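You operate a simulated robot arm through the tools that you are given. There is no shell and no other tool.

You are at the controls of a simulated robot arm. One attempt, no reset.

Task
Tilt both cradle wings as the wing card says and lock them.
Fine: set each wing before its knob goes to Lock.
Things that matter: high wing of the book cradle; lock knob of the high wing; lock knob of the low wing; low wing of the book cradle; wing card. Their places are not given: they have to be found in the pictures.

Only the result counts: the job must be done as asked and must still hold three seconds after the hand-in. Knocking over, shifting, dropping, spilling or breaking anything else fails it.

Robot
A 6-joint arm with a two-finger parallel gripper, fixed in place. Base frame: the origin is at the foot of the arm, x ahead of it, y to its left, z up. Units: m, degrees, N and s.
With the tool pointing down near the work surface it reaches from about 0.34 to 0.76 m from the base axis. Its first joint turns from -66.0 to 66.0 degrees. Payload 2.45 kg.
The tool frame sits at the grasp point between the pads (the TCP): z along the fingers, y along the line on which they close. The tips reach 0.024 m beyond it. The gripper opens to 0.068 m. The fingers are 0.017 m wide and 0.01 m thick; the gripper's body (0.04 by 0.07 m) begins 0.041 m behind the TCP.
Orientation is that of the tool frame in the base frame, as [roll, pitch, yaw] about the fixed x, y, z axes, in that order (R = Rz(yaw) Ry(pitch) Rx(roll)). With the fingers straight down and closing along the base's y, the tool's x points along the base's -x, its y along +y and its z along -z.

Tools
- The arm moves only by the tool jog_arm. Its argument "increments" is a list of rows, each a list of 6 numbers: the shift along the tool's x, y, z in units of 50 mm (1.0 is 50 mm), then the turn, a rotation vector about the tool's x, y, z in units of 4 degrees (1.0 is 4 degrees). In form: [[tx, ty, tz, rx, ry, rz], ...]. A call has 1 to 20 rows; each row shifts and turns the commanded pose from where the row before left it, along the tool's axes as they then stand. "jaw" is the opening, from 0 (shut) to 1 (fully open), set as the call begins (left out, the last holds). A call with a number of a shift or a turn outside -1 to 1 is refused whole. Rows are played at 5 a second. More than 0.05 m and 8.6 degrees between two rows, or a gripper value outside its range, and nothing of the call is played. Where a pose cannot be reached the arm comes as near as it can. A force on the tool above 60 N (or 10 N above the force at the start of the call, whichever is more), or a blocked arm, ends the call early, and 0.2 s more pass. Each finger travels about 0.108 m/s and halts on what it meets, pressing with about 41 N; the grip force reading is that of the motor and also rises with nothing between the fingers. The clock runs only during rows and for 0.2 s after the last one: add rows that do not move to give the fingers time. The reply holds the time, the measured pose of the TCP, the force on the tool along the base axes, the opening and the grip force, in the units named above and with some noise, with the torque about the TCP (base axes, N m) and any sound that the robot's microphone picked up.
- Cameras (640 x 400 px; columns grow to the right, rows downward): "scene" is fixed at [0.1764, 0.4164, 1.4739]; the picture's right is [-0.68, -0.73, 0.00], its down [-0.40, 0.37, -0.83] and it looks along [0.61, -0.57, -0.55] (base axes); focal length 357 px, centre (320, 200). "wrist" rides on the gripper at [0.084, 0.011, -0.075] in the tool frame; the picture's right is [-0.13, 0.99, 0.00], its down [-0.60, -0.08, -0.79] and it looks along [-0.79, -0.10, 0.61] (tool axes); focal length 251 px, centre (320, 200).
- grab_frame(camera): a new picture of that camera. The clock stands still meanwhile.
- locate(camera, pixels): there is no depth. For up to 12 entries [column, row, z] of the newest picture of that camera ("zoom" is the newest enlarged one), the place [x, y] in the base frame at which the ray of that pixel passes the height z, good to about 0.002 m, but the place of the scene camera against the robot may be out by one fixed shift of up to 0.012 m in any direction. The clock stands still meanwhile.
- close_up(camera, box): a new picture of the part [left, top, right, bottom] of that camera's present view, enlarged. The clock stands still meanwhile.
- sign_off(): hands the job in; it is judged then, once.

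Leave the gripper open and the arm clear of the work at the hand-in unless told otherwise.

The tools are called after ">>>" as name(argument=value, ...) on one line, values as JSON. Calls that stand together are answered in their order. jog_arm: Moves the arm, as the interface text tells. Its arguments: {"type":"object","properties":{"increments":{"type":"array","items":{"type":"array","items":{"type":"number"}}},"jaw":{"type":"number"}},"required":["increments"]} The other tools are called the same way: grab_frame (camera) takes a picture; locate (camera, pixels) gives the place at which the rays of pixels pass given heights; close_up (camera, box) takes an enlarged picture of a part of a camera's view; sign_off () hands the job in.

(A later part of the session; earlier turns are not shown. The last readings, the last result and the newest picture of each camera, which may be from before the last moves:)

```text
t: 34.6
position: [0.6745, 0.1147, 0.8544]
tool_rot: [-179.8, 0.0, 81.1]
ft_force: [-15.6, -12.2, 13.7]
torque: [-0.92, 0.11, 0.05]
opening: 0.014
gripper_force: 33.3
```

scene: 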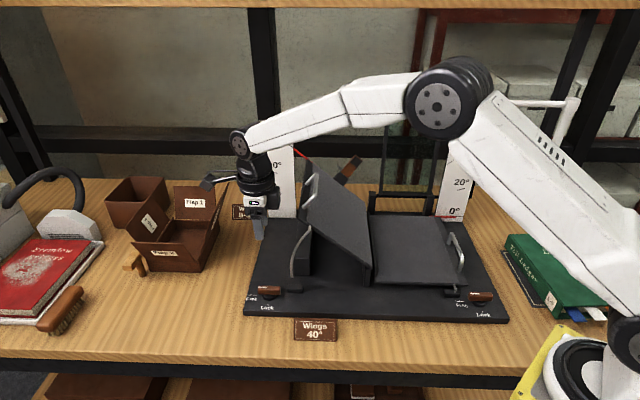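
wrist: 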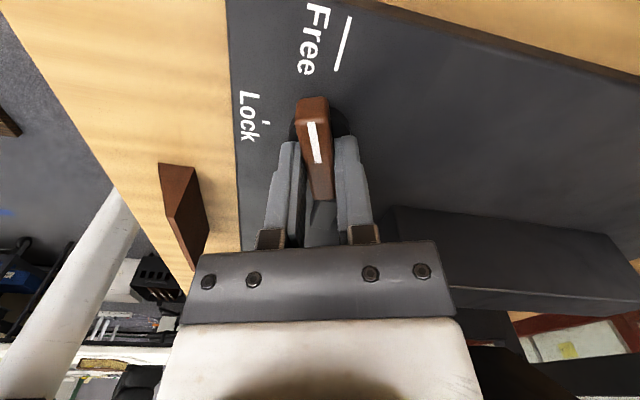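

Now the load is on the other side (−15,−12, +14 N); I ease it a little and continue the turn in steps.

>>> jog_arm(increments=[[-0.015, -0.018, -0.01, 0, 0, 0], [0, 0, 0, 0, 0, 0]])

>>> jog_arm(increments=[[0, 0.002, 0, 0, 0, -0.8], [0, 0.002, 0, 0, 0, -0.8], [0, 0.002, 0, 0, 0, -0.8], [0, 0.002, 0, 0, 0, -0.8], [0, 0.002, 0, 0, 0, -0.8], [0, 0, 0, 0, 0, 0]])

>>> grab_frame(camera="wrist")

```text
t: 35.2
position: [0.6742, 0.1146, 0.8537]
tool_rot: [179.9, 0.0, 81.1]
ft_force: [3.3, -7.0, -5.5]
torque: [-0.45, 0.03, -0.01]
opening: 0.0139
gripper_force: 33.2
```

```text
t: 36.6
position: [0.6761, 0.1149, 0.8544]
tool_rot: [-180.0, 0.1, 97.1]
ft_force: [9.6, -6.4, -7.5]
torque: [0.25, 0.01, -0.03]
opening: 0.0143
gripper_force: 33.7
```

```text
taken
```

wrist: 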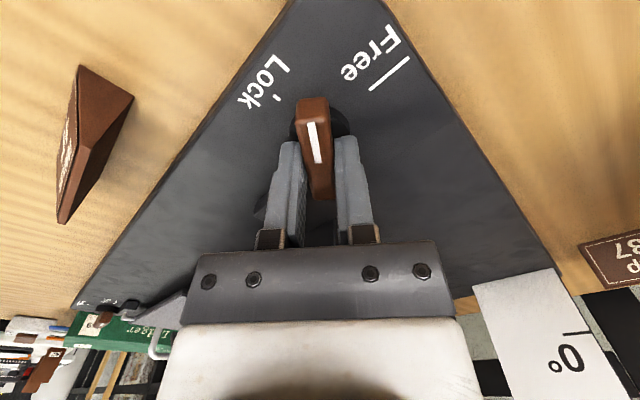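

At 52° of turn, white mark about halfway to Lock. I continue.

>>> jog_arm(increments=[[0, 0.008, 0, 0, 0, -0.8], [0, 0.004, 0, 0, 0, -0.8], [0, 0.004, 0, 0, 0, -0.8], [0, 0.004, 0, 0, 0, -0.8], [0, 0.004, 0, 0, 0, -0.8], [0, 0.004, 0, 0, 0, -0.8], [0, 0, 0, 0, 0, 0]])

>>> grab_frame(camera="wrist")

```text
t: 38.2
position: [0.6753, 0.1152, 0.8539]
tool_rot: [-179.9, 0.0, 116.2]
ft_force: [14.7, 0.6, -22.9]
torque: [-0.44, -0.55, -0.05]
opening: 0.0142
gripper_force: 33.5
```

```text
taken
```

wrist: 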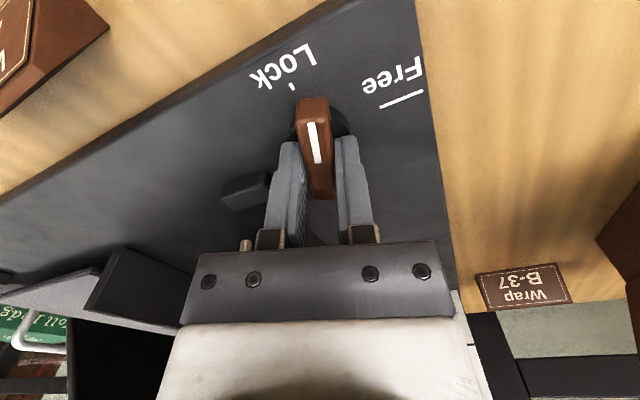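

I check the clearance between the gripper and the strut in the scene camera before the final 20°.

>>> close_up(camera="scene", box=[220, 200, 330, 310])

```text
3.64 times, centred on (275, 255) of scene
```

zoom: 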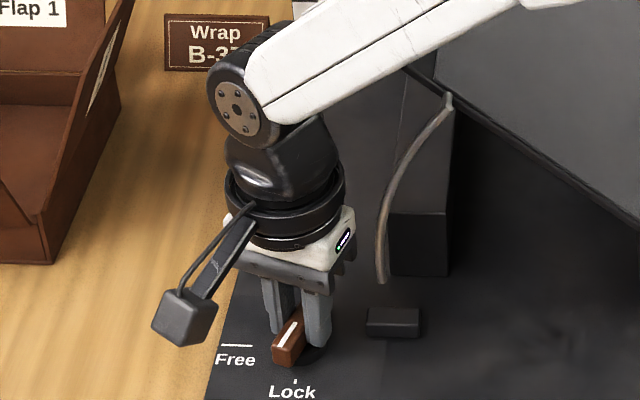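

Clear of the strut. I also check that the forearm has not disturbed the raised wing: look at the pointer and the handle.

>>> close_up(camera="scene", box=[240, 100, 420, 220])

```text
3.33 times, centred on (330, 160) of scene
```

zoom: 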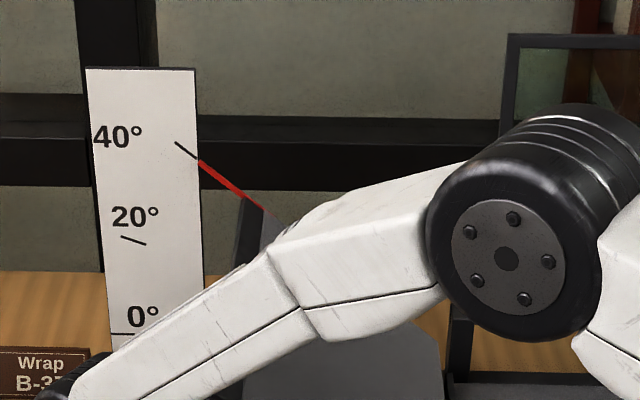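

The pointer is still on 40°. I finish the turn: 19° more with slight easing.

>>> jog_arm(increments=[[0, 0.014, 0.008, 0, 0, 0], [0, 0.003, 0, 0, 0, -0.8], [0, 0.003, 0, 0, 0, -0.8], [0, 0.003, 0, 0, 0, -0.8], [0, 0.003, 0, 0, 0, -0.8], [0, 0.003, 0, 0, 0, -0.8], [0, 0, 0, 0, 0, -0.7], [0, 0, 0, 0, 0, 0]])

>>> grab_frame(camera="wrist")

>>> close_up(camera="scene", box=[220, 200, 330, 310])

```text
t: 40.0
position: [0.6764, 0.116, 0.8543]
tool_rot: [-180.0, 0.0, 135.0]
ft_force: [6.0, 0.6, -9.4]
torque: [0.73, 0.59, -0.02]
opening: 0.0137
gripper_force: 33.5
```

```text
taken
```

wrist: 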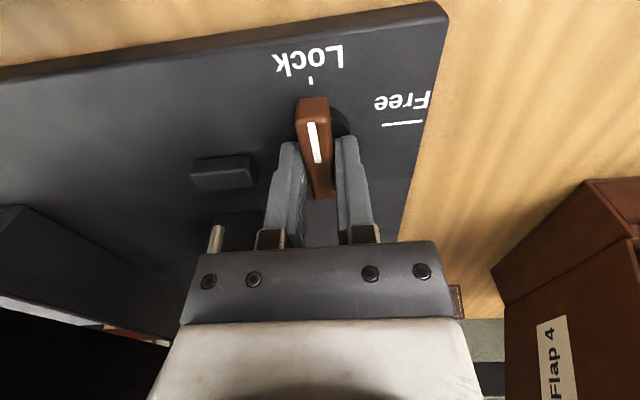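

```text
3.64 times, centred on (275, 255) of scene
```

zoom: 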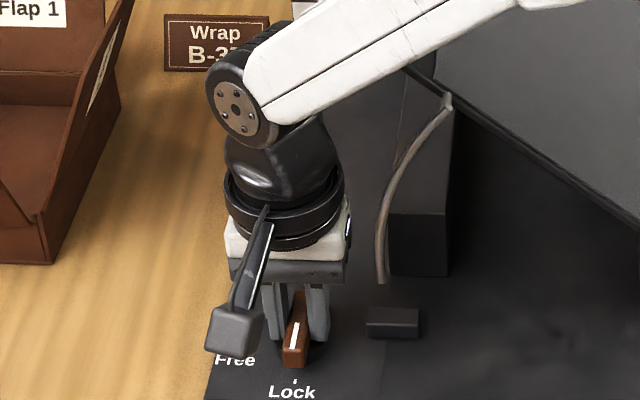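

The knob's white mark points right at the Lock tick. I open the jaw and lift straight up.

>>> jog_arm(increments=[[0, 0, 0, 0, 0, 0], [0, 0, 0, 0, 0, 0], [0, 0, -0.3, 0, 0, 0], [0, 0, -0.6, 0, 0, 0], [0.3, 0.3, -0.8, 0, 0, 0], [0.3, 0.3, -0.8, 0, 0, 0], [0, 0, -0.9, 0, 0, 0], [0, 0, -0.9, 0, 0, 0], [0, 0, 0, 0, 0, 0]], jaw=0.6)

>>> grab_frame(camera="scene")

>>> close_up(camera="scene", box=[230, 250, 330, 320])

>>> close_up(camera="scene", box=[240, 110, 340, 190])

```text
t: 42.0
position: [0.6769, 0.1533, 1.0685]
tool_rot: [179.9, -0.1, 134.9]
ft_force: [0.5, 0.4, 0.4]
torque: [0.01, 0.01, 0.0]
opening: 0.0409
gripper_force: 0.0
```

```text
taken
```

scene: 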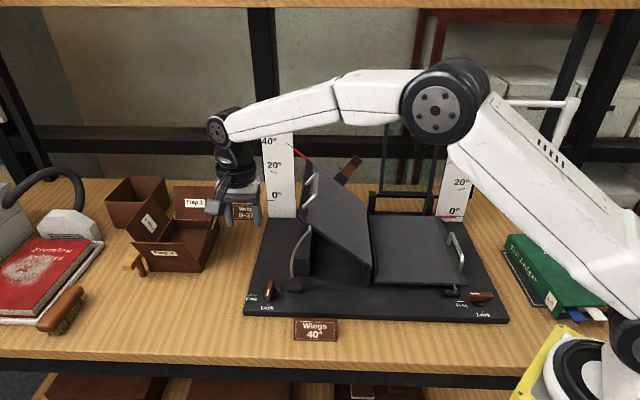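

```text
5.71 times, centred on (280, 285) of scene
```

zoom: 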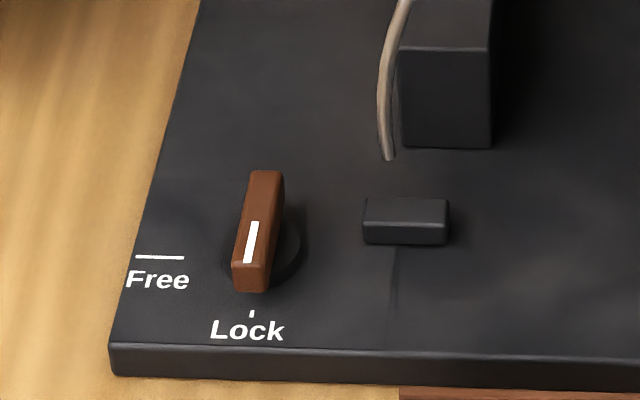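

```text
5.00 times, centred on (290, 150) of scene
```

zoom: 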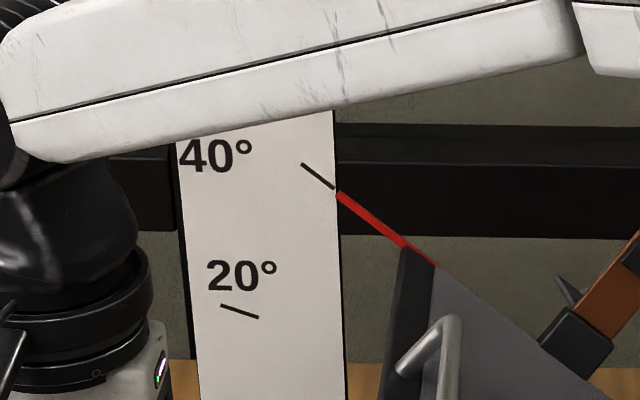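

Left knob at Lock and pointer still at 40°. Next: rise to z≈1.2, cross to above the right handle, expected near (0.438,−0.28), with z≈0.88.

>>> jog_arm(increments=[[0, 0, -0.87, 0, 0, 0], [0, 0, -0.87, 0, 0, 0], [0, 0, -0.87, 0, 0, 0], [-0.274, -0.95, 0, 0, 0, 0], [-0.274, -0.95, 0, 0, 0, 0], [-0.274, -0.95, 0, 0, 0, 0], [-0.274, -0.95, 0, 0, 0, 0], [-0.274, -0.95, 0, 0, 0, 0], [-0.274, -0.95, 0, 0, 0, 0], [-0.274, -0.95, 0, 0, 0, 0], [-0.274, -0.95, 0, 0, 0, 0], [-0.274, -0.95, 0, 0, 0, 0], [-0.274, -0.95, 0, 0, 0, 0], [0, 0, 0.8, 0, 0, 0], [0, 0, 0.8, 0, 0, 0], [0, 0, 0, 0, 0, 0]])

>>> grab_frame(camera="wrist")

>>> grab_frame(camera="scene")

```text
t: 45.4
position: [0.439, -0.2784, 1.1207]
tool_rot: [180.0, 0.0, 135.0]
ft_force: [-0.7, 0.2, -0.6]
torque: [0.02, 0.02, 0.01]
opening: 0.041
gripper_force: 0.0
```

```text
taken
```

wrist: 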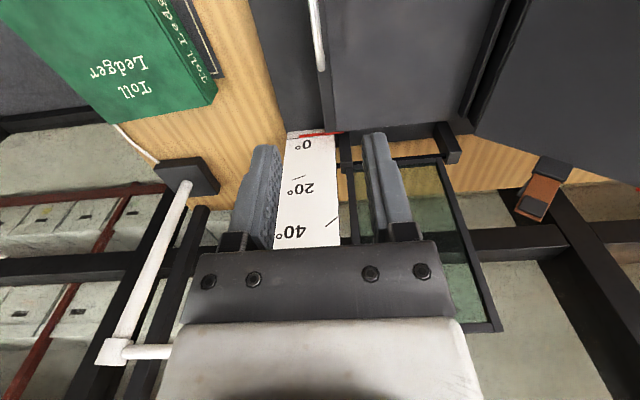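

```text
taken
```

scene: 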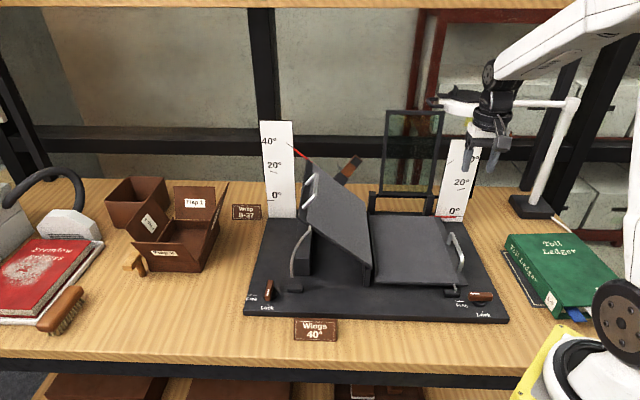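

The lamp head is well behind (≈(0.62,−0.55,1.16)). In the wrist view the right handle is at (318,0–70), right scale centred. I back off toward the front and go lower to see the handle.

>>> jog_arm(increments=[[0.8, 0, 0.4, 0, 0, 0], [0.8, 0, 0.6, 0, 0, 0], [0, 0, 0.8, 0, 0, 0], [0, 0, 0.6, 0, 0, 0], [0, 0, 0, 0, 0, 0]], jaw=1)

>>> grab_frame(camera="wrist")

>>> close_up(camera="wrist", box=[240, 60, 400, 260])

>>> close_up(camera="scene", box=[400, 190, 520, 310])

```text
t: 46.6
position: [0.3813, -0.219, 1.0008]
tool_rot: [180.0, -0.1, 135.0]
ft_force: [0.0, 0.6, -0.3]
torque: [0.01, 0.01, 0.01]
opening: 0.068
gripper_force: 0.1
```

```text
taken
```

wrist: 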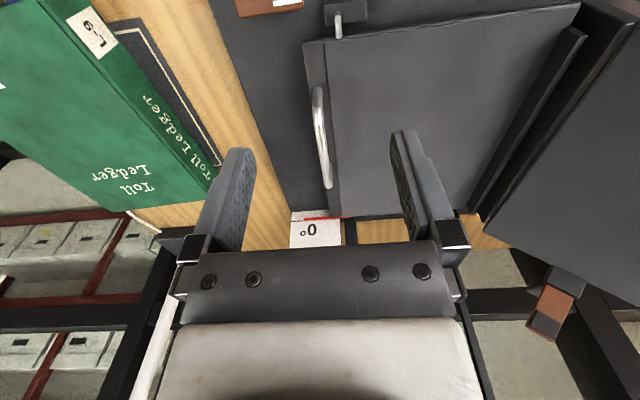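

```text
2.00 times, centred on (320, 160) of wrist
```

zoom: 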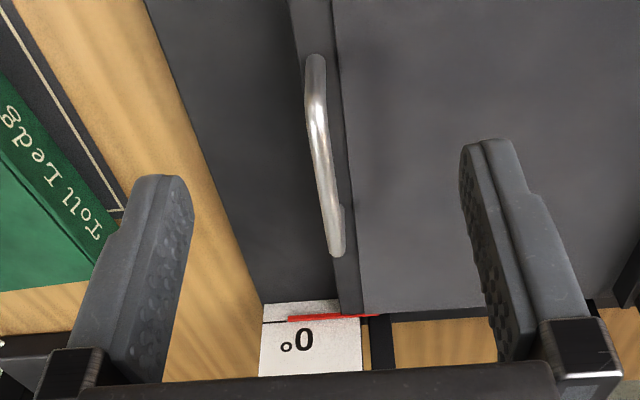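

```text
3.33 times, centred on (460, 250) of scene
```

zoom: 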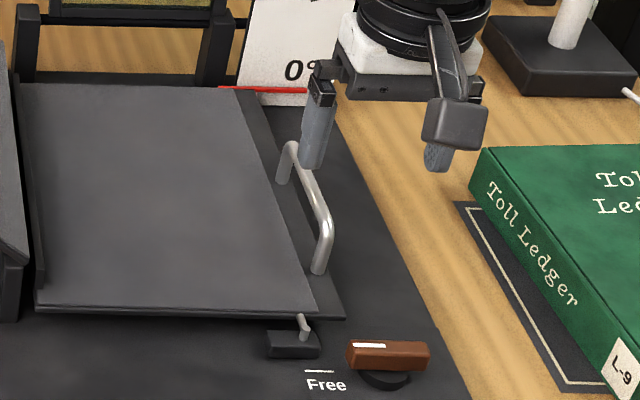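

I locate the right handle in both views.

>>> locate(camera="wrist", pixels=[[317, 90, 0.842], [318.5, 115, 0.875], [318.5, 115, 0.885], [328, 183, 0.875], [328, 183, 0.885], [304, 43, 0.842], [325, 43, 0.842]])

>>> locate(camera="zoom", pixels=[[319, 272, 0.842], [326, 225, 0.875], [326, 225, 0.885], [291, 144, 0.875], [291, 144, 0.885], [345, 317, 0.842]])

```text
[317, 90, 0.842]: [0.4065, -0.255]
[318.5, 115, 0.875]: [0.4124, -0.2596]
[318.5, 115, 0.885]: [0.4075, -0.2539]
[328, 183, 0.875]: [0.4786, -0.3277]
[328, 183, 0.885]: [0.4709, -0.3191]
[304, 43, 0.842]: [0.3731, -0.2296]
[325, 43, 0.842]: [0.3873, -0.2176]
```

```text
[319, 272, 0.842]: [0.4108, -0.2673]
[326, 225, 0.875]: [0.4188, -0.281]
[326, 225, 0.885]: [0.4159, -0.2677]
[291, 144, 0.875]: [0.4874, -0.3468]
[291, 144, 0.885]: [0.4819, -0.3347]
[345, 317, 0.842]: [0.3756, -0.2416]
```

Right bar: x+y≈0.1525, z≈0.88. I go above it at (0.439,−0.286) and down to z≈0.92 with a 0.6 jaw.

>>> jog_arm(increments=[[-0.884, -0.069, 0, 0, 0, 0], [-0.884, -0.069, 0, 0, 0, 0], [0, 0, 0.8, 0, 0, 0], [0, 0, 0.8, 0, 0, 0], [0, 0, 0, 0, 0, 0]], jaw=0.6)

>>> grab_frame(camera="wrist")

>>> close_up(camera="scene", box=[400, 170, 520, 290])

>>> locate(camera="wrist", pixels=[[310, 80, 0.878], [315, 120, 0.878], [322, 170, 0.878]])

```text
t: 47.8
position: [0.4383, -0.2857, 0.9213]
tool_rot: [-179.9, -0.1, 135.0]
ft_force: [0.0, 0.6, 0.4]
torque: [0.01, 0.01, 0.0]
opening: 0.041
gripper_force: 0.0
```

```text
taken
```

wrist: 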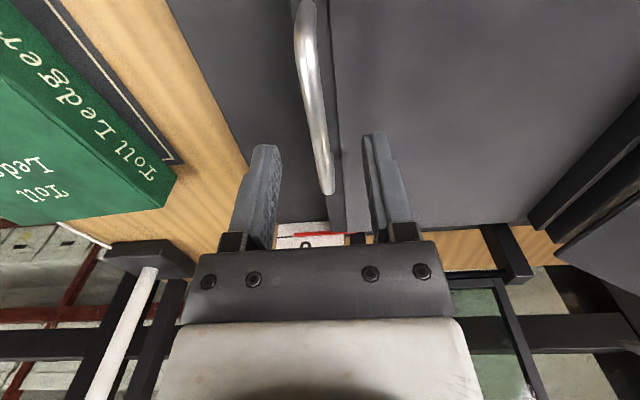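

```text
3.33 times, centred on (460, 230) of scene
```

zoom: 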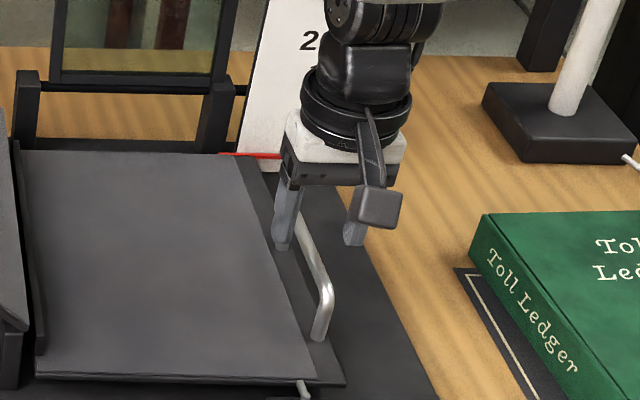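

```text
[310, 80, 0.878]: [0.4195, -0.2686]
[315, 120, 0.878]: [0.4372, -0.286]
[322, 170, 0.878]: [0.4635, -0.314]
```

Bar at x+y≈0.151; a 1.3 mm correction, then down to z≈0.881 and close.

>>> jog_arm(increments=[[0, -0.025, 0.25, 0, 0, 0], [0, 0, 0.25, 0, 0, 0], [0, 0, 0.2, 0, 0, 0], [0, 0, 0.1, 0, 0, 0], [0, 0, 0, 0, 0, 0]])

>>> grab_frame(camera="wrist")

```text
t: 49.0
position: [0.4388, -0.2873, 0.8814]
tool_rot: [-179.9, 0.1, 135.0]
ft_force: [-0.6, 0.4, -0.1]
torque: [0.0, -0.01, -0.04]
opening: 0.0408
gripper_force: 0.0
```

```text
taken
```

wrist: 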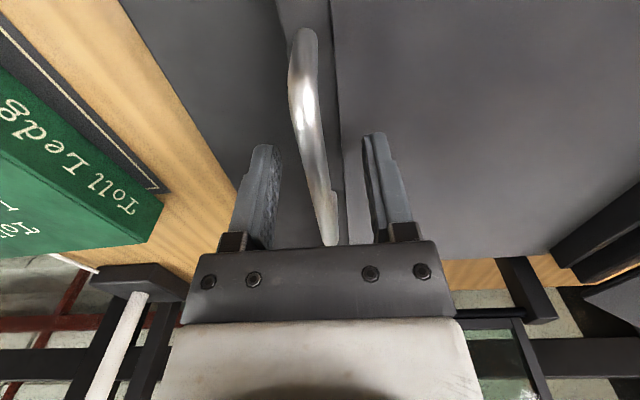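

As on the left, the bar passes through the TCP pixel. Close.

>>> jog_arm(increments=[[0, 0, 0, 0, 0, 0], [0, 0, 0, 0, 0, 0], [0, 0, 0, 0, 0, 0]], jaw=0)

>>> close_up(camera="scene", box=[415, 125, 495, 225])

```text
t: 49.8
position: [0.4395, -0.2866, 0.8802]
tool_rot: [179.9, 0.0, 135.0]
ft_force: [-0.4, -2.5, -1.3]
torque: [-0.02, -0.03, 0.02]
opening: 0.0096
gripper_force: 31.2
```

```text
4.00 times, centred on (455, 175) of scene
```

zoom: 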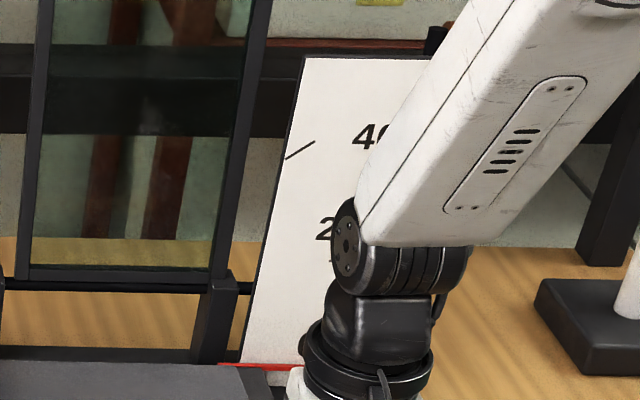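

Gripped cleanly. I lift along the mirrored arc, 6° first.

>>> jog_arm(increments=[[0, 0.0304, -0.1433, 0.5, 0, 0], [0, 0.0304, -0.1433, 0.5, 0, 0], [0, 0.0304, -0.1433, 0.5, 0, 0], [0, 0, 0, 0, 0, 0]])

>>> grab_frame(camera="scene")

```text
t: 50.8
position: [0.4429, -0.2835, 0.902]
tool_rot: [-173.9, 0.0, 135.0]
ft_force: [-10.6, -8.6, 1.8]
torque: [-0.37, -0.39, 0.06]
opening: 0.0096
gripper_force: 31.3
```

```text
taken
```

scene: 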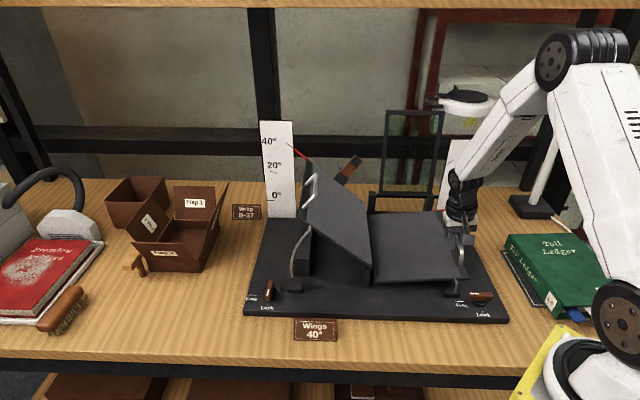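

Lifting works; slight outward pull (13 N), so I trim the lateral part. Another 12°.

>>> jog_arm(increments=[[0, 0.012, -0.1433, 0.5, 0, 0], [0, 0.025, -0.1433, 0.5, 0, 0], [0, 0.028, -0.1433, 0.5, 0, 0], [0, 0.028, -0.1433, 0.5, 0, 0], [0, 0.028, -0.1433, 0.5, 0, 0], [0, 0.028, -0.1433, 0.5, 0, 0], [0, 0, 0, 0, 0, 0]])

>>> close_up(camera="scene", box=[350, 110, 510, 300])

```text
t: 52.4
position: [0.4536, -0.2726, 0.9422]
tool_rot: [-162.0, 0.1, 135.0]
ft_force: [1.6, -2.5, -0.9]
torque: [0.26, 0.29, -0.18]
opening: 0.0096
gripper_force: 31.4
```

```text
2.11 times, centred on (430, 205) of scene
```

zoom: 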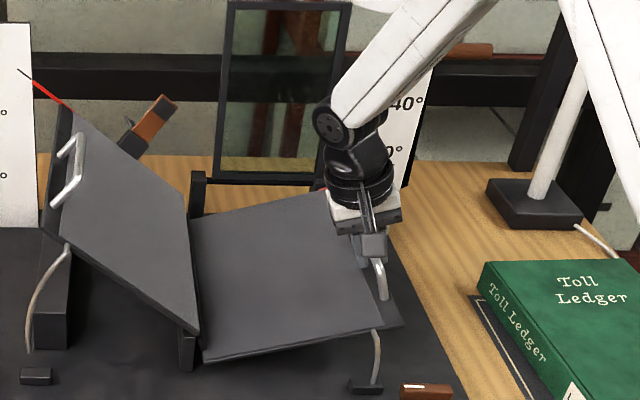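

Good and low forces. 16° more.

>>> jog_arm(increments=[[0, 0.0304, -0.1433, 0.5, 0, 0], [0, 0.0304, -0.1433, 0.5, 0, 0], [0, 0.0304, -0.1433, 0.5, 0, 0], [0, 0.0304, -0.1433, 0.5, 0, 0], [0, 0.0304, -0.1433, 0.5, 0, 0], [0, 0.0304, -0.1433, 0.5, 0, 0], [0, 0.0304, -0.1433, 0.5, 0, 0], [0, 0.0304, -0.1433, 0.5, 0, 0], [0, 0, 0, 0, 0, 0]])

>>> close_up(camera="scene", box=[350, 110, 510, 300])

```text
t: 54.4
position: [0.4776, -0.2479, 0.9895]
tool_rot: [-145.9, 0.0, 135.0]
ft_force: [12.3, 11.4, -20.0]
torque: [0.42, 0.5, -0.48]
opening: 0.0095
gripper_force: 30.8
```

```text
2.11 times, centred on (430, 205) of scene
```

zoom: 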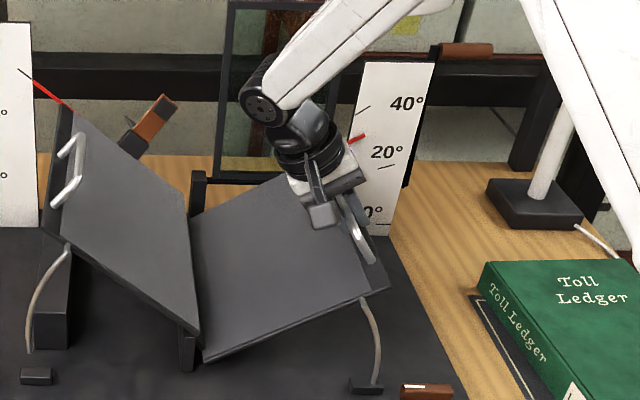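

The pointer appears at (355,138) in the zoom, between 20° and 40°. I relieve the +y load (~25 N) and go 4° further.

>>> jog_arm(increments=[[0, 0.03, 0, 0, 0, 0], [0, 0.0304, -0.1433, 0.5, 0, 0], [0, 0.0304, -0.1433, 0.5, 0, 0], [0, 0, 0, 0, 0, 0], [0, 0, 0, 0, 0, 0]])

>>> close_up(camera="scene", box=[415, 125, 495, 205])

```text
t: 55.6
position: [0.4855, -0.2398, 1.0]
tool_rot: [-141.8, 0.1, 134.9]
ft_force: [-3.2, -7.6, 6.1]
torque: [0.32, 0.37, -0.35]
opening: 0.0097
gripper_force: 30.9
```

```text
5.00 times, centred on (455, 165) of scene
```

zoom: 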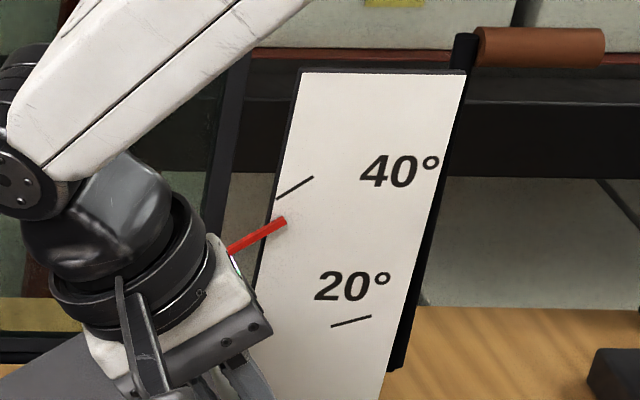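

The pointer shows about 36°. 3° more in 1° steps.

>>> jog_arm(increments=[[0, 0.0152, -0.0717, 0.25, 0, 0], [0, 0.0152, -0.0717, 0.25, 0, 0], [0, 0.0152, -0.0717, 0.25, 0, 0], [0, 0, 0, 0, 0, 0], [0, 0, 0, 0, 0, 0]])

>>> close_up(camera="scene", box=[415, 125, 495, 205])

```text
t: 56.8
position: [0.4924, -0.233, 1.0067]
tool_rot: [-138.9, 0.2, 135.2]
ft_force: [-1.0, -23.6, 20.1]
torque: [0.39, 0.37, -0.47]
opening: 0.0097
gripper_force: 31.1
```

```text
5.00 times, centred on (455, 165) of scene
```

zoom: 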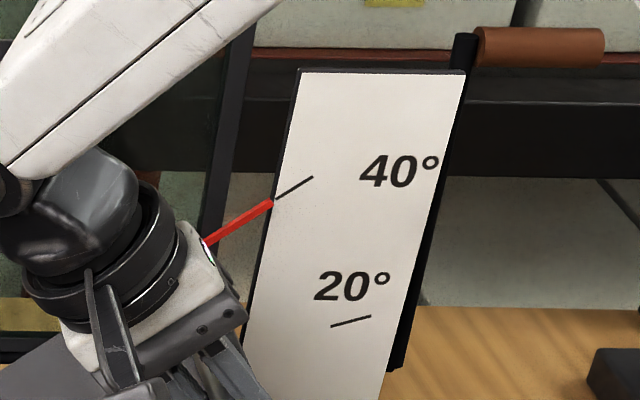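

Nearly aligned. I zoom tightly.

>>> close_up(camera="scene", box=[440, 150, 480, 175])

```text
16.00 times, centred on (460, 162) of scene
```

zoom: 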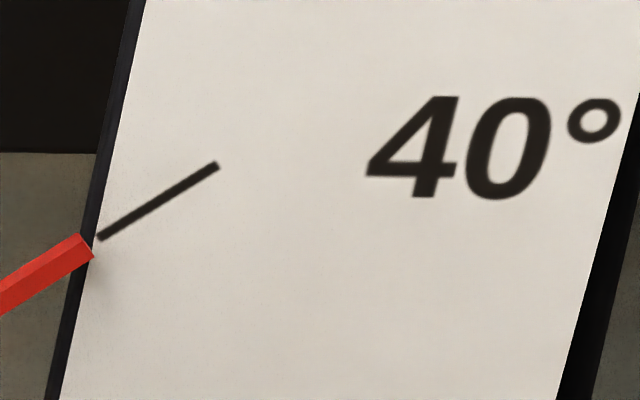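

Aligned on 40° within a fraction of a degree. I ease the side loads (−y, −x) and release.

>>> jog_arm(increments=[[-0.015, -0.025, 0, 0, 0, 0], [0, 0, 0, 0, 0, 0]])

>>> close_up(camera="scene", box=[440, 150, 480, 175])

```text
t: 57.4
position: [0.4916, -0.2342, 1.0074]
tool_rot: [-138.9, 0.0, 135.0]
ft_force: [-7.5, -12.1, 16.2]
torque: [-0.47, -0.51, 0.59]
opening: 0.0095
gripper_force: 31.4
```

```text
16.00 times, centred on (460, 162) of scene
```

zoom: 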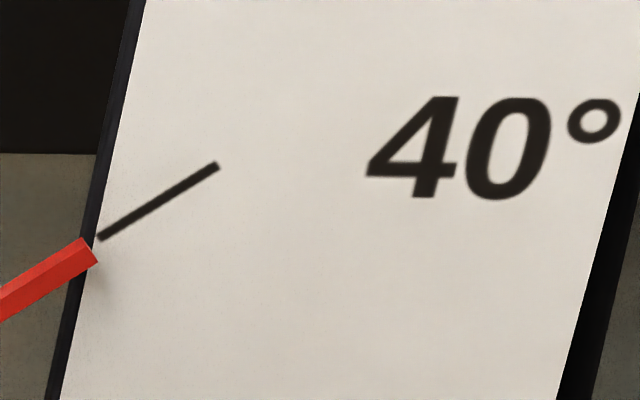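

The pointer sits exactly as on the left (≈0.4 px below, same parallax as at 0°). Release and back off along the tool axis.

>>> jog_arm(increments=[[0, 0, 0, 0, 0, 0], [0, 0, 0, 0, 0, 0], [0, 0, -0.3, 0, 0, 0], [0, 0, -0.4, 0, 0, 0], [0, 0, -0.5, 0, 0, 0], [0, 0, -0.5, 0, 0, 0], [0, 0, 0, 0, 0, 0]], jaw=0.5)

>>> close_up(camera="scene", box=[440, 150, 480, 175])

>>> grab_frame(camera="scene")

```text
t: 59.0
position: [0.5295, -0.195, 1.0686]
tool_rot: [-139.1, -0.1, 135.0]
ft_force: [-0.3, -0.6, 0.0]
torque: [-0.01, -0.03, 0.02]
opening: 0.0339
gripper_force: 0.1
```

```text
16.00 times, centred on (460, 162) of scene
```

zoom: 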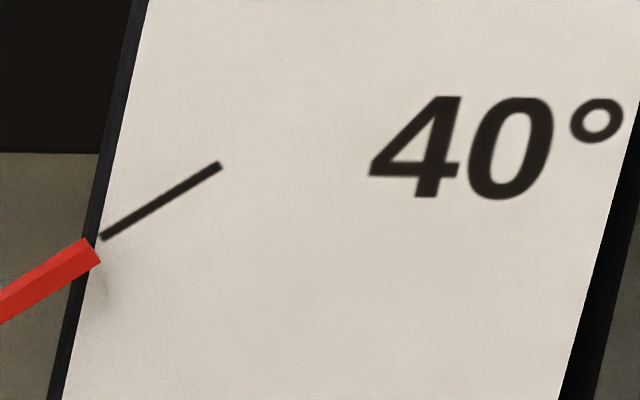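

```text
taken
```

scene: 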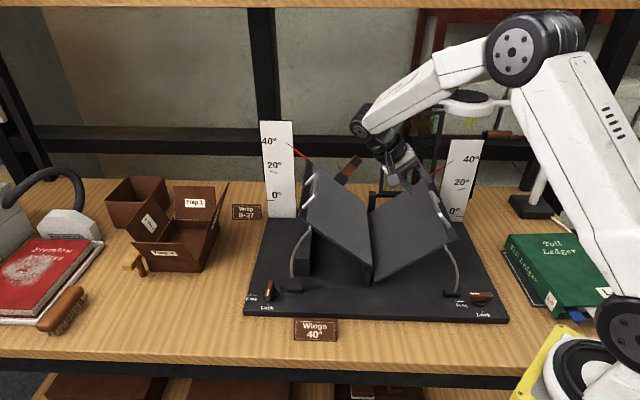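

The low wing holds at 40°. Now I straighten the tool and go above the right knob (≈(0.336,−0.219)).

>>> jog_arm(increments=[[0, 0, -0.8, 0, 0, 0], [0, 0, 0, -0.932, 0, 0], [0, 0, 0, -0.932, 0, 0], [0, 0, 0, -0.932, 0, 0], [0, 0, 0, -0.932, 0, 0], [0, 0, 0, -0.932, 0, 0], [0, 0, 0, -0.932, 0, 0], [0, 0, 0, -0.932, 0, 0], [0, 0, 0, -0.932, 0, 0], [0, 0, 0, -0.932, 0, 0], [0, 0, 0, -0.932, 0, 0], [0, 0, 0, -0.932, 0, 0], [0, 0, -0.5, 0, 0, 0], [0, 0, 0, 0, 0, 0]])

```text
t: 62.0
position: [0.5497, -0.1767, 1.1274]
tool_rot: [180.0, -0.1, 135.0]
ft_force: [-0.9, -0.5, 0.6]
torque: [0.0, 0.01, 0.0]
opening: 0.0339
gripper_force: 0.1
```

Vertical again at z=1.127. Now to above the right knob while yawing toward 225°.

>>> jog_arm(increments=[[0.484, -0.723, 0, 0, 0, 0], [0.484, -0.723, 0, 0, 0, 0], [0.484, -0.723, 0, 0, 0, 0], [0.484, -0.723, 0, 0, 0, 0], [0.484, -0.723, 0, 0, 0, 0], [0, 0, 0, 0, 0, -1], [0, 0, 0, 0, 0, -1], [0, 0, 0, 0, 0, -1], [0, 0, 0, 0, 0, -1], [0, 0, 0, 0, 0, -1], [0, 0, 0, 0, 0, -1], [0, 0, 0, 0, 0, -1], [0, 0, 0, 0, 0, -1], [0, 0, 0, 0, 0, -1], [0, 0, 0, 0, 0, -1], [0, 0, 0, 0, 0, -1], [0, 0, 0, 0, 0, -0.25]])

>>> grab_frame(camera="scene")

>>> jog_arm(increments=[[0, 0, 0, 0, 0, -1], [0, 0, 0, 0, 0, -1], [0, 0, 0, 0, 0, -1], [0, 0, 0, 0, 0, -1], [0, 0, 0, 0, 0, -1], [0, 0, 0, 0, 0, -1], [0, 0, 0, 0, 0, -1], [0, 0, 0, 0, 0, -1], [0, 0, 0, 0, 0, -1], [0, 0, 0, 0, 0, -1], [0, 0, 0, 0, 0, -1], [0, 0, 0, 0, 0, -0.25], [0, 0, 0, 0, 0, 0]])

>>> grab_frame(camera="wrist")

```text
t: 65.6
position: [0.3368, -0.2165, 1.1246]
tool_rot: [179.9, 0.0, -179.9]
ft_force: [-0.1, 0.5, -0.4]
torque: [0.01, -0.01, -0.02]
opening: 0.0342
gripper_force: 0.1
```

```text
taken
```

scene: 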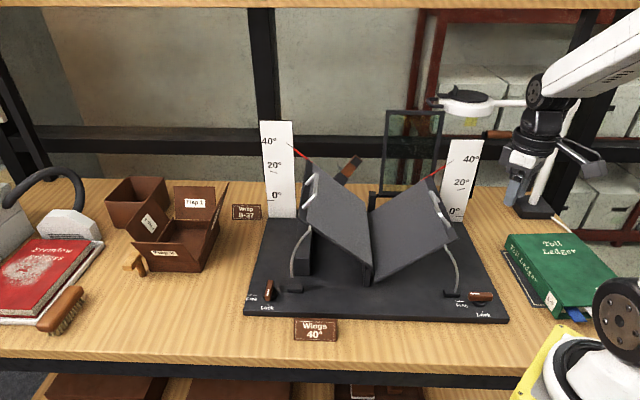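

```text
t: 68.4
position: [0.3363, -0.2186, 1.1253]
tool_rot: [179.9, -0.1, -134.9]
ft_force: [0.3, 0.5, -1.2]
torque: [0.01, -0.01, 0.01]
opening: 0.0339
gripper_force: 0.0
```

```text
taken
```

wrist: 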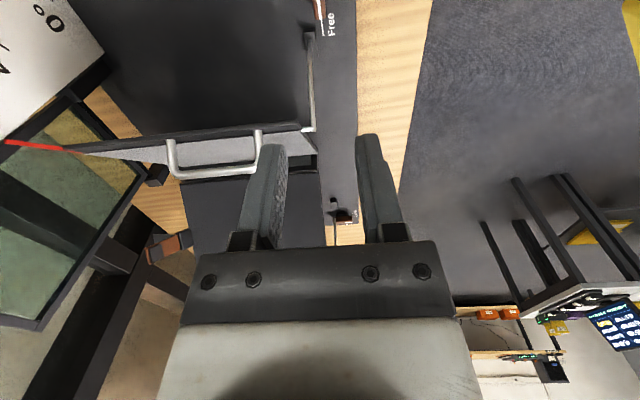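

Yaw 225° reached. Before gripping I test in free air whether the further 90° (to 315°) is within the wrist's range.

>>> jog_arm(increments=[[0, 0, 0, 0, 0, -1], [0, 0, 0, 0, 0, -1], [0, 0, 0, 0, 0, -1], [0, 0, 0, 0, 0, -1], [0, 0, 0, 0, 0, -1], [0, 0, 0, 0, 0, -1], [0, 0, 0, 0, 0, -1], [0, 0, 0, 0, 0, -1], [0, 0, 0, 0, 0, -1], [0, 0, 0, 0, 0, -1], [0, 0, 0, 0, 0, -1], [0, 0, 0, 0, 0, -1], [0, 0, 0, 0, 0, -1], [0, 0, 0, 0, 0, -1], [0, 0, 0, 0, 0, -1], [0, 0, 0, 0, 0, -1], [0, 0, 0, 0, 0, -1], [0, 0, 0, 0, 0, -1], [0, 0, 0, 0, 0, -1], [0, 0, 0, 0, 0, -1]])

>>> jog_arm(increments=[[0, 0, 0, 0, 0, -1], [0, 0, 0, 0, 0, -1], [0, 0, 0, 0, 0, -0.5], [0, 0, 0, 0, 0, 0]])

>>> grab_frame(camera="scene")

>>> grab_frame(camera="wrist")

```text
t: 72.6
position: [0.3386, -0.217, 1.1243]
tool_rot: [-179.9, 0.0, -54.9]
ft_force: [1.0, 0.1, 0.4]
torque: [0.02, 0.01, -0.02]
opening: 0.0342
gripper_force: 0.1
```

```text
t: 73.6
position: [0.3567, -0.1941, 1.1243]
tool_rot: [179.6, -0.1, -45.2]
ft_force: [0.2, -0.4, -0.3]
torque: [0.02, 0.02, 0.01]
opening: 0.0341
gripper_force: 0.0
out of reach, approached as far as the arm can: row 2, 3
```

```text
taken
```

scene: 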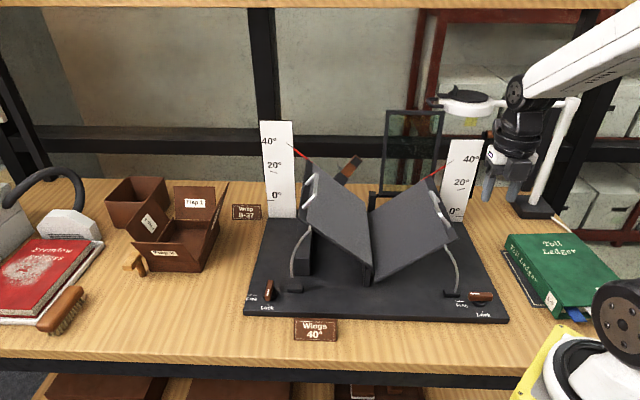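

```text
taken
```

wrist: 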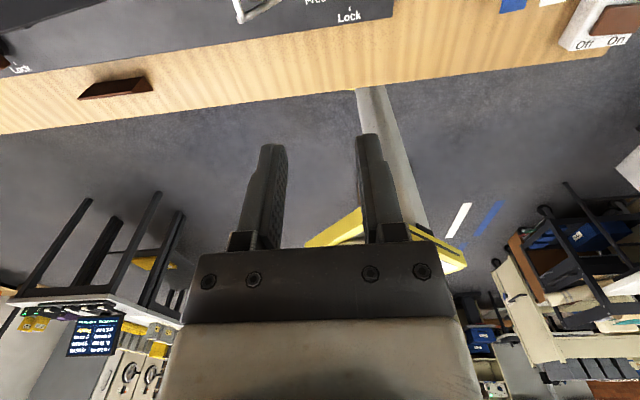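

The wrist range ends near yaw 311° here, so I'll turn the knob about 80° from yaw 225° and finish the last degrees with a second grip at yaw 135°. I turn back to 225°.

>>> jog_arm(increments=[[0, 0, 0, 0, 0, 1], [0, 0, 0, 0, 0, 1], [0, 0, 0, 0, 0, 1], [0, 0, 0, 0, 0, 1], [0, 0, 0, 0, 0, 1], [0, 0, 0, 0, 0, 1], [0, 0, 0, 0, 0, 1], [0, 0, 0, 0, 0, 1], [0, 0, 0, 0, 0, 1], [0, 0, 0, 0, 0, 1], [0, 0, 0, 0, 0, 1], [0, 0, 0, 0, 0, 1], [0, 0, 0, 0, 0, 1], [0, 0, 0, 0, 0, 1], [0, 0, 0, 0, 0, 1], [0, 0, 0, 0, 0, 1], [0, 0, 0, 0, 0, 1], [0, 0, 0, 0, 0, 1], [0, 0, 0, 0, 0, 1], [0, 0, 0, 0, 0, 1]])

>>> jog_arm(increments=[[0, 0, 0, 0, 0, 1], [0, 0, 0, 0, 0, 1], [0, 0, 0, 0, 0, 0.5], [0, 0, 0.8, 0, 0, 0], [0, 0, 0.8, 0, 0, 0], [0, 0, 0.8, 0, 0, 0], [0, 0, 0, 0, 0, 0]])

>>> grab_frame(camera="wrist")

>>> close_up(camera="scene", box=[410, 210, 520, 330])

```text
t: 77.8
position: [0.3576, -0.1945, 1.1243]
tool_rot: [-180.0, 0.0, -125.0]
ft_force: [1.0, -0.2, 0.5]
torque: [0.03, 0.03, 0.02]
opening: 0.034
gripper_force: 0.1
```

```text
t: 79.4
position: [0.3568, -0.192, 1.0047]
tool_rot: [180.0, 0.1, -135.0]
ft_force: [0.1, 0.2, -0.7]
torque: [-0.03, -0.03, -0.02]
opening: 0.0342
gripper_force: 0.0
```

```text
taken
```

wrist: 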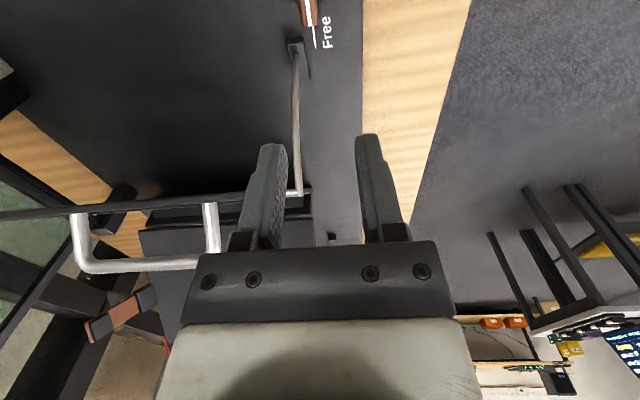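

```text
3.33 times, centred on (465, 270) of scene
```

zoom: 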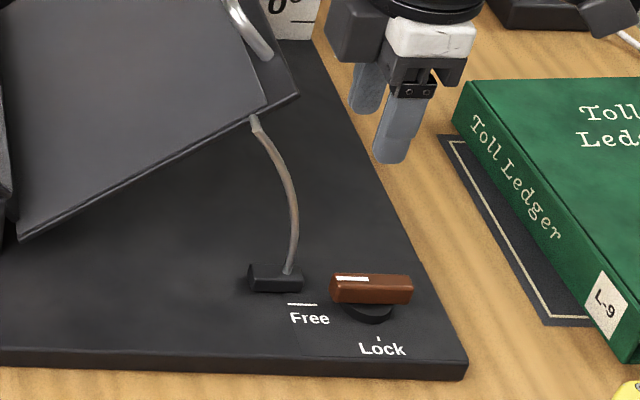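

The commanded position was dragged 30 mm inward by the reach limit; I'll correct. First I locate the strut's bulge and the knob.

>>> locate(camera="zoom", pixels=[[297, 220, 0.86], [297, 220, 0.88], [297, 220, 0.9], [285, 272, 0.835], [285, 160, 0.92], [285, 160, 0.94], [371, 285, 0.842], [371, 285, 0.835], [368, 310, 0.825]])

>>> locate(camera="wrist", pixels=[[297, 70, 0.85], [297, 120, 0.88], [298, 150, 0.92], [318, 22, 0.84]])

```text
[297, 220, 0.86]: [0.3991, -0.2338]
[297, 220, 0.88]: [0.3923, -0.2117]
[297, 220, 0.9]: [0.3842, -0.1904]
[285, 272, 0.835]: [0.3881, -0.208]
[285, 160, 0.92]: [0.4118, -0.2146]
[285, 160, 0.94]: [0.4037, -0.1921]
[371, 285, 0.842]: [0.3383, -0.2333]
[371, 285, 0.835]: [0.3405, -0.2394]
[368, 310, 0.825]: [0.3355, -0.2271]
```

```text
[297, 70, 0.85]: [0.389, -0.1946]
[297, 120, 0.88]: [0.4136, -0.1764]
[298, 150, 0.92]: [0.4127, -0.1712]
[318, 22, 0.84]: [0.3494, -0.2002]
```

Strut bulge is at u≈0.478, knob pivot u≈0.530. To keep the gripper's side block clear, I'll lean the tool 8° outward and grip ~3 mm outward of the centre. Shift outward, tilt, then descend to z≈0.90.

>>> jog_arm(increments=[[0.764, -0.084, 0, 0, 0, 0], [0, 0, 0, 0, -1, 0], [0, 0, 0, 0, -1, 0], [0.0974, 0, 0.693, 0, 0, 0], [0.0974, 0, 0.693, 0, 0, 0], [0.0974, 0, 0.693, 0, 0, 0], [0, 0, 0, 0, 0, 0]], jaw=0.65)

>>> grab_frame(camera="wrist")

>>> close_up(camera="scene", box=[420, 220, 530, 320])

```text
t: 81.0
position: [0.3329, -0.2282, 0.8995]
tool_rot: [180.0, 8.0, -135.1]
ft_force: [-0.6, 0.2, -0.4]
torque: [0.0, -0.02, -0.01]
opening: 0.044
gripper_force: 0.1
```

```text
taken
```

wrist: 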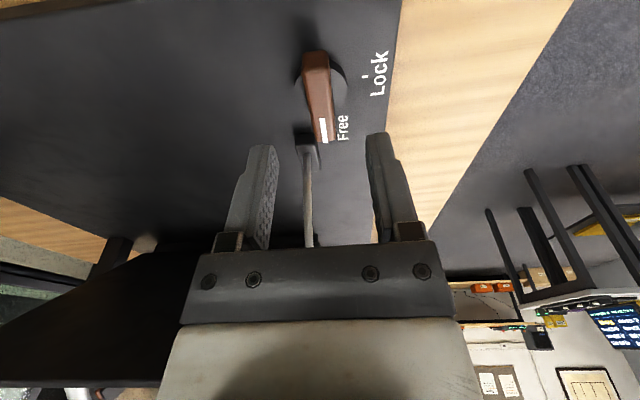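

```text
4.00 times, centred on (475, 270) of scene
```

zoom: 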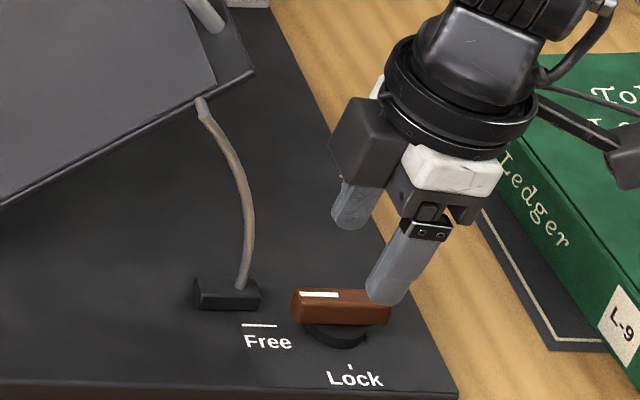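

Good clearance. I locate the knob bar ends in this wrist view.

>>> locate(camera="wrist", pixels=[[316, 57, 0.84], [325, 138, 0.84], [320, 100, 0.84], [316, 57, 0.845], [325, 138, 0.845]])

>>> locate(camera="scene", pixels=[[595, 290, 0.85], [560, 240, 0.85], [508, 238, 0.85], [545, 290, 0.85]])

```text
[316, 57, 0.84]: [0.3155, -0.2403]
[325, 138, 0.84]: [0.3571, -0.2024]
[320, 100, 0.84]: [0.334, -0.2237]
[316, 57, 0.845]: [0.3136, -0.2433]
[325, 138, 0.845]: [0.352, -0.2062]
```

```text
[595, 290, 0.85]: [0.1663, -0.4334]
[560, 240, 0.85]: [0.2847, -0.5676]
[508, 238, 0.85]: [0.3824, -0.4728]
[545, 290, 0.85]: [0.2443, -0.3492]
```

Bar centre (0.336,−0.2215), matching expectations. I shift 2.5 mm toward the front and 2 mm inward, then descend to z≈0.855.

>>> jog_arm(increments=[[0.0, 0.045, 0.294, 0, 0, 0], [0.0413, 0, 0.294, 0, 0, 0], [0.0413, 0, 0.294, 0, 0, 0], [0, 0, 0, 0, 0, 0]])

>>> grab_frame(camera="wrist")

>>> close_up(camera="scene", box=[420, 220, 530, 320])

```text
t: 82.0
position: [0.3302, -0.2228, 0.8552]
tool_rot: [-180.0, 8.1, -135.0]
ft_force: [0.6, 0.0, -0.4]
torque: [0.01, 0.04, 0.0]
opening: 0.0444
gripper_force: 0.0
```

```text
taken
```

wrist: 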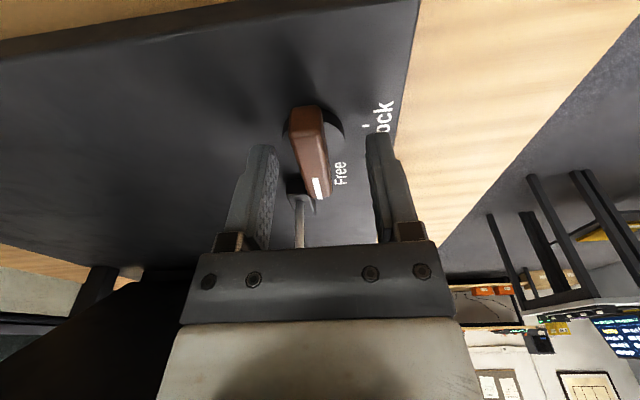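

```text
4.00 times, centred on (475, 270) of scene
```

zoom: 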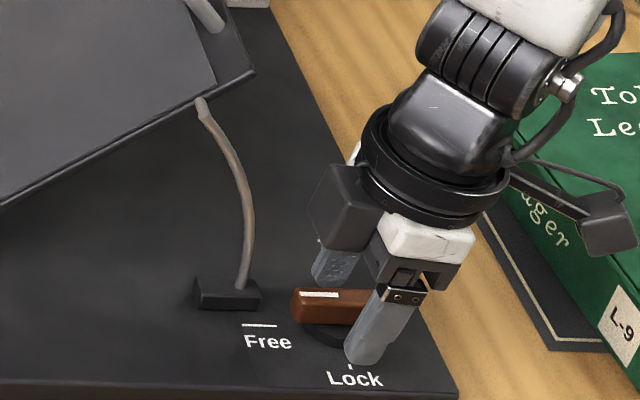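

Fingers straddle the bar. I close.

>>> jog_arm(increments=[[0, 0, 0, 0, 0, 0], [0, 0, 0, 0, 0, 0], [0, 0, 0, 0, 0, 0]], jaw=0)

>>> grab_frame(camera="wrist")

```text
t: 82.8
position: [0.3329, -0.2254, 0.8555]
tool_rot: [-179.6, 8.0, -135.0]
ft_force: [17.1, -13.9, -5.3]
torque: [-0.47, 0.53, -0.08]
opening: 0.0138
gripper_force: 33.7
```

```text
taken
```

wrist: 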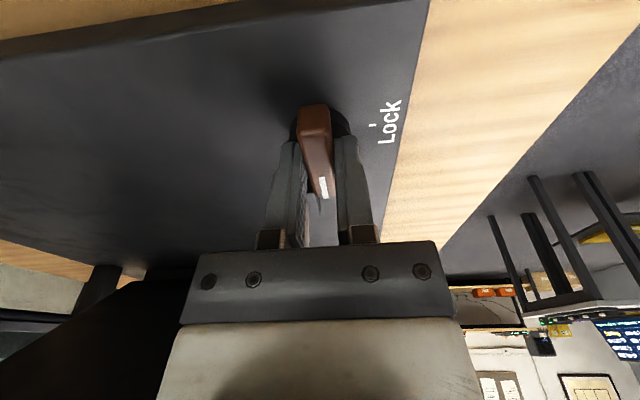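

Gripped; 22 N side load along v, which I ease by 1.5 mm. Then turn counter-clockwise (about base vertical, allowing for the 8° lean), 16° first.

>>> jog_arm(increments=[[0, -0.03, 0, 0, 0, 0], [0, -0.006, 0, -0.111, 0, -0.792], [0, -0.006, 0, -0.111, 0, -0.792], [0, -0.006, 0, -0.111, 0, -0.792], [0, -0.006, 0, -0.111, 0, -0.792], [0, -0.006, 0, -0.111, 0, -0.792], [0, 0, 0, 0, 0, 0]])

>>> grab_frame(camera="wrist")

```text
t: 84.4
position: [0.335, -0.2248, 0.8553]
tool_rot: [-180.0, 7.8, -118.9]
ft_force: [-16.3, -21.6, 4.9]
torque: [-0.4, 0.44, 0.01]
opening: 0.0138
gripper_force: 33.4
```

```text
taken
```

wrist: 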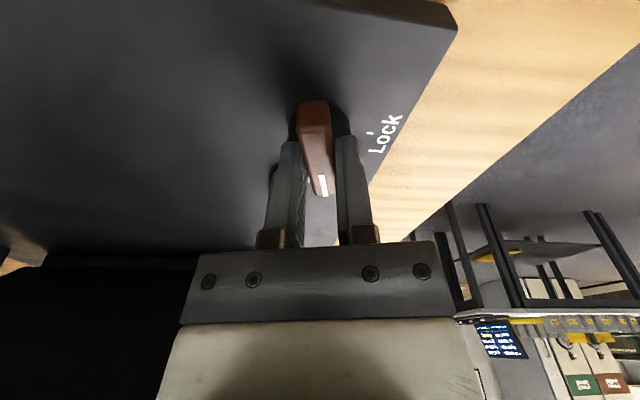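

The knob follows (16°). 27 N along the bar; I ease it outward and continue 16°.

>>> jog_arm(increments=[[0.033, 0.003, 0, 0, 0, 0], [0, -0.006, 0, -0.111, 0, -0.792], [0, -0.006, 0, -0.111, 0, -0.792], [0, -0.006, 0, -0.111, 0, -0.792], [0, -0.006, 0, -0.111, 0, -0.792], [0, -0.006, 0, -0.111, 0, -0.792], [0, 0, 0, 0, 0, 0]])

>>> grab_frame(camera="wrist")

```text
t: 86.0
position: [0.335, -0.224, 0.8564]
tool_rot: [179.9, 8.0, -103.0]
ft_force: [16.1, 10.3, -3.0]
torque: [0.54, -0.41, 0.02]
opening: 0.0138
gripper_force: 33.6
```

```text
taken
```

wrist: 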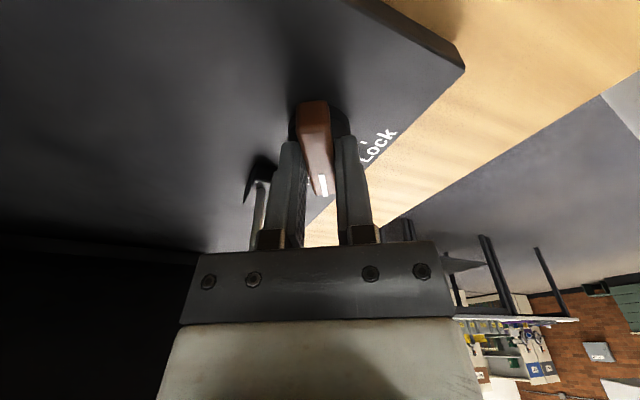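

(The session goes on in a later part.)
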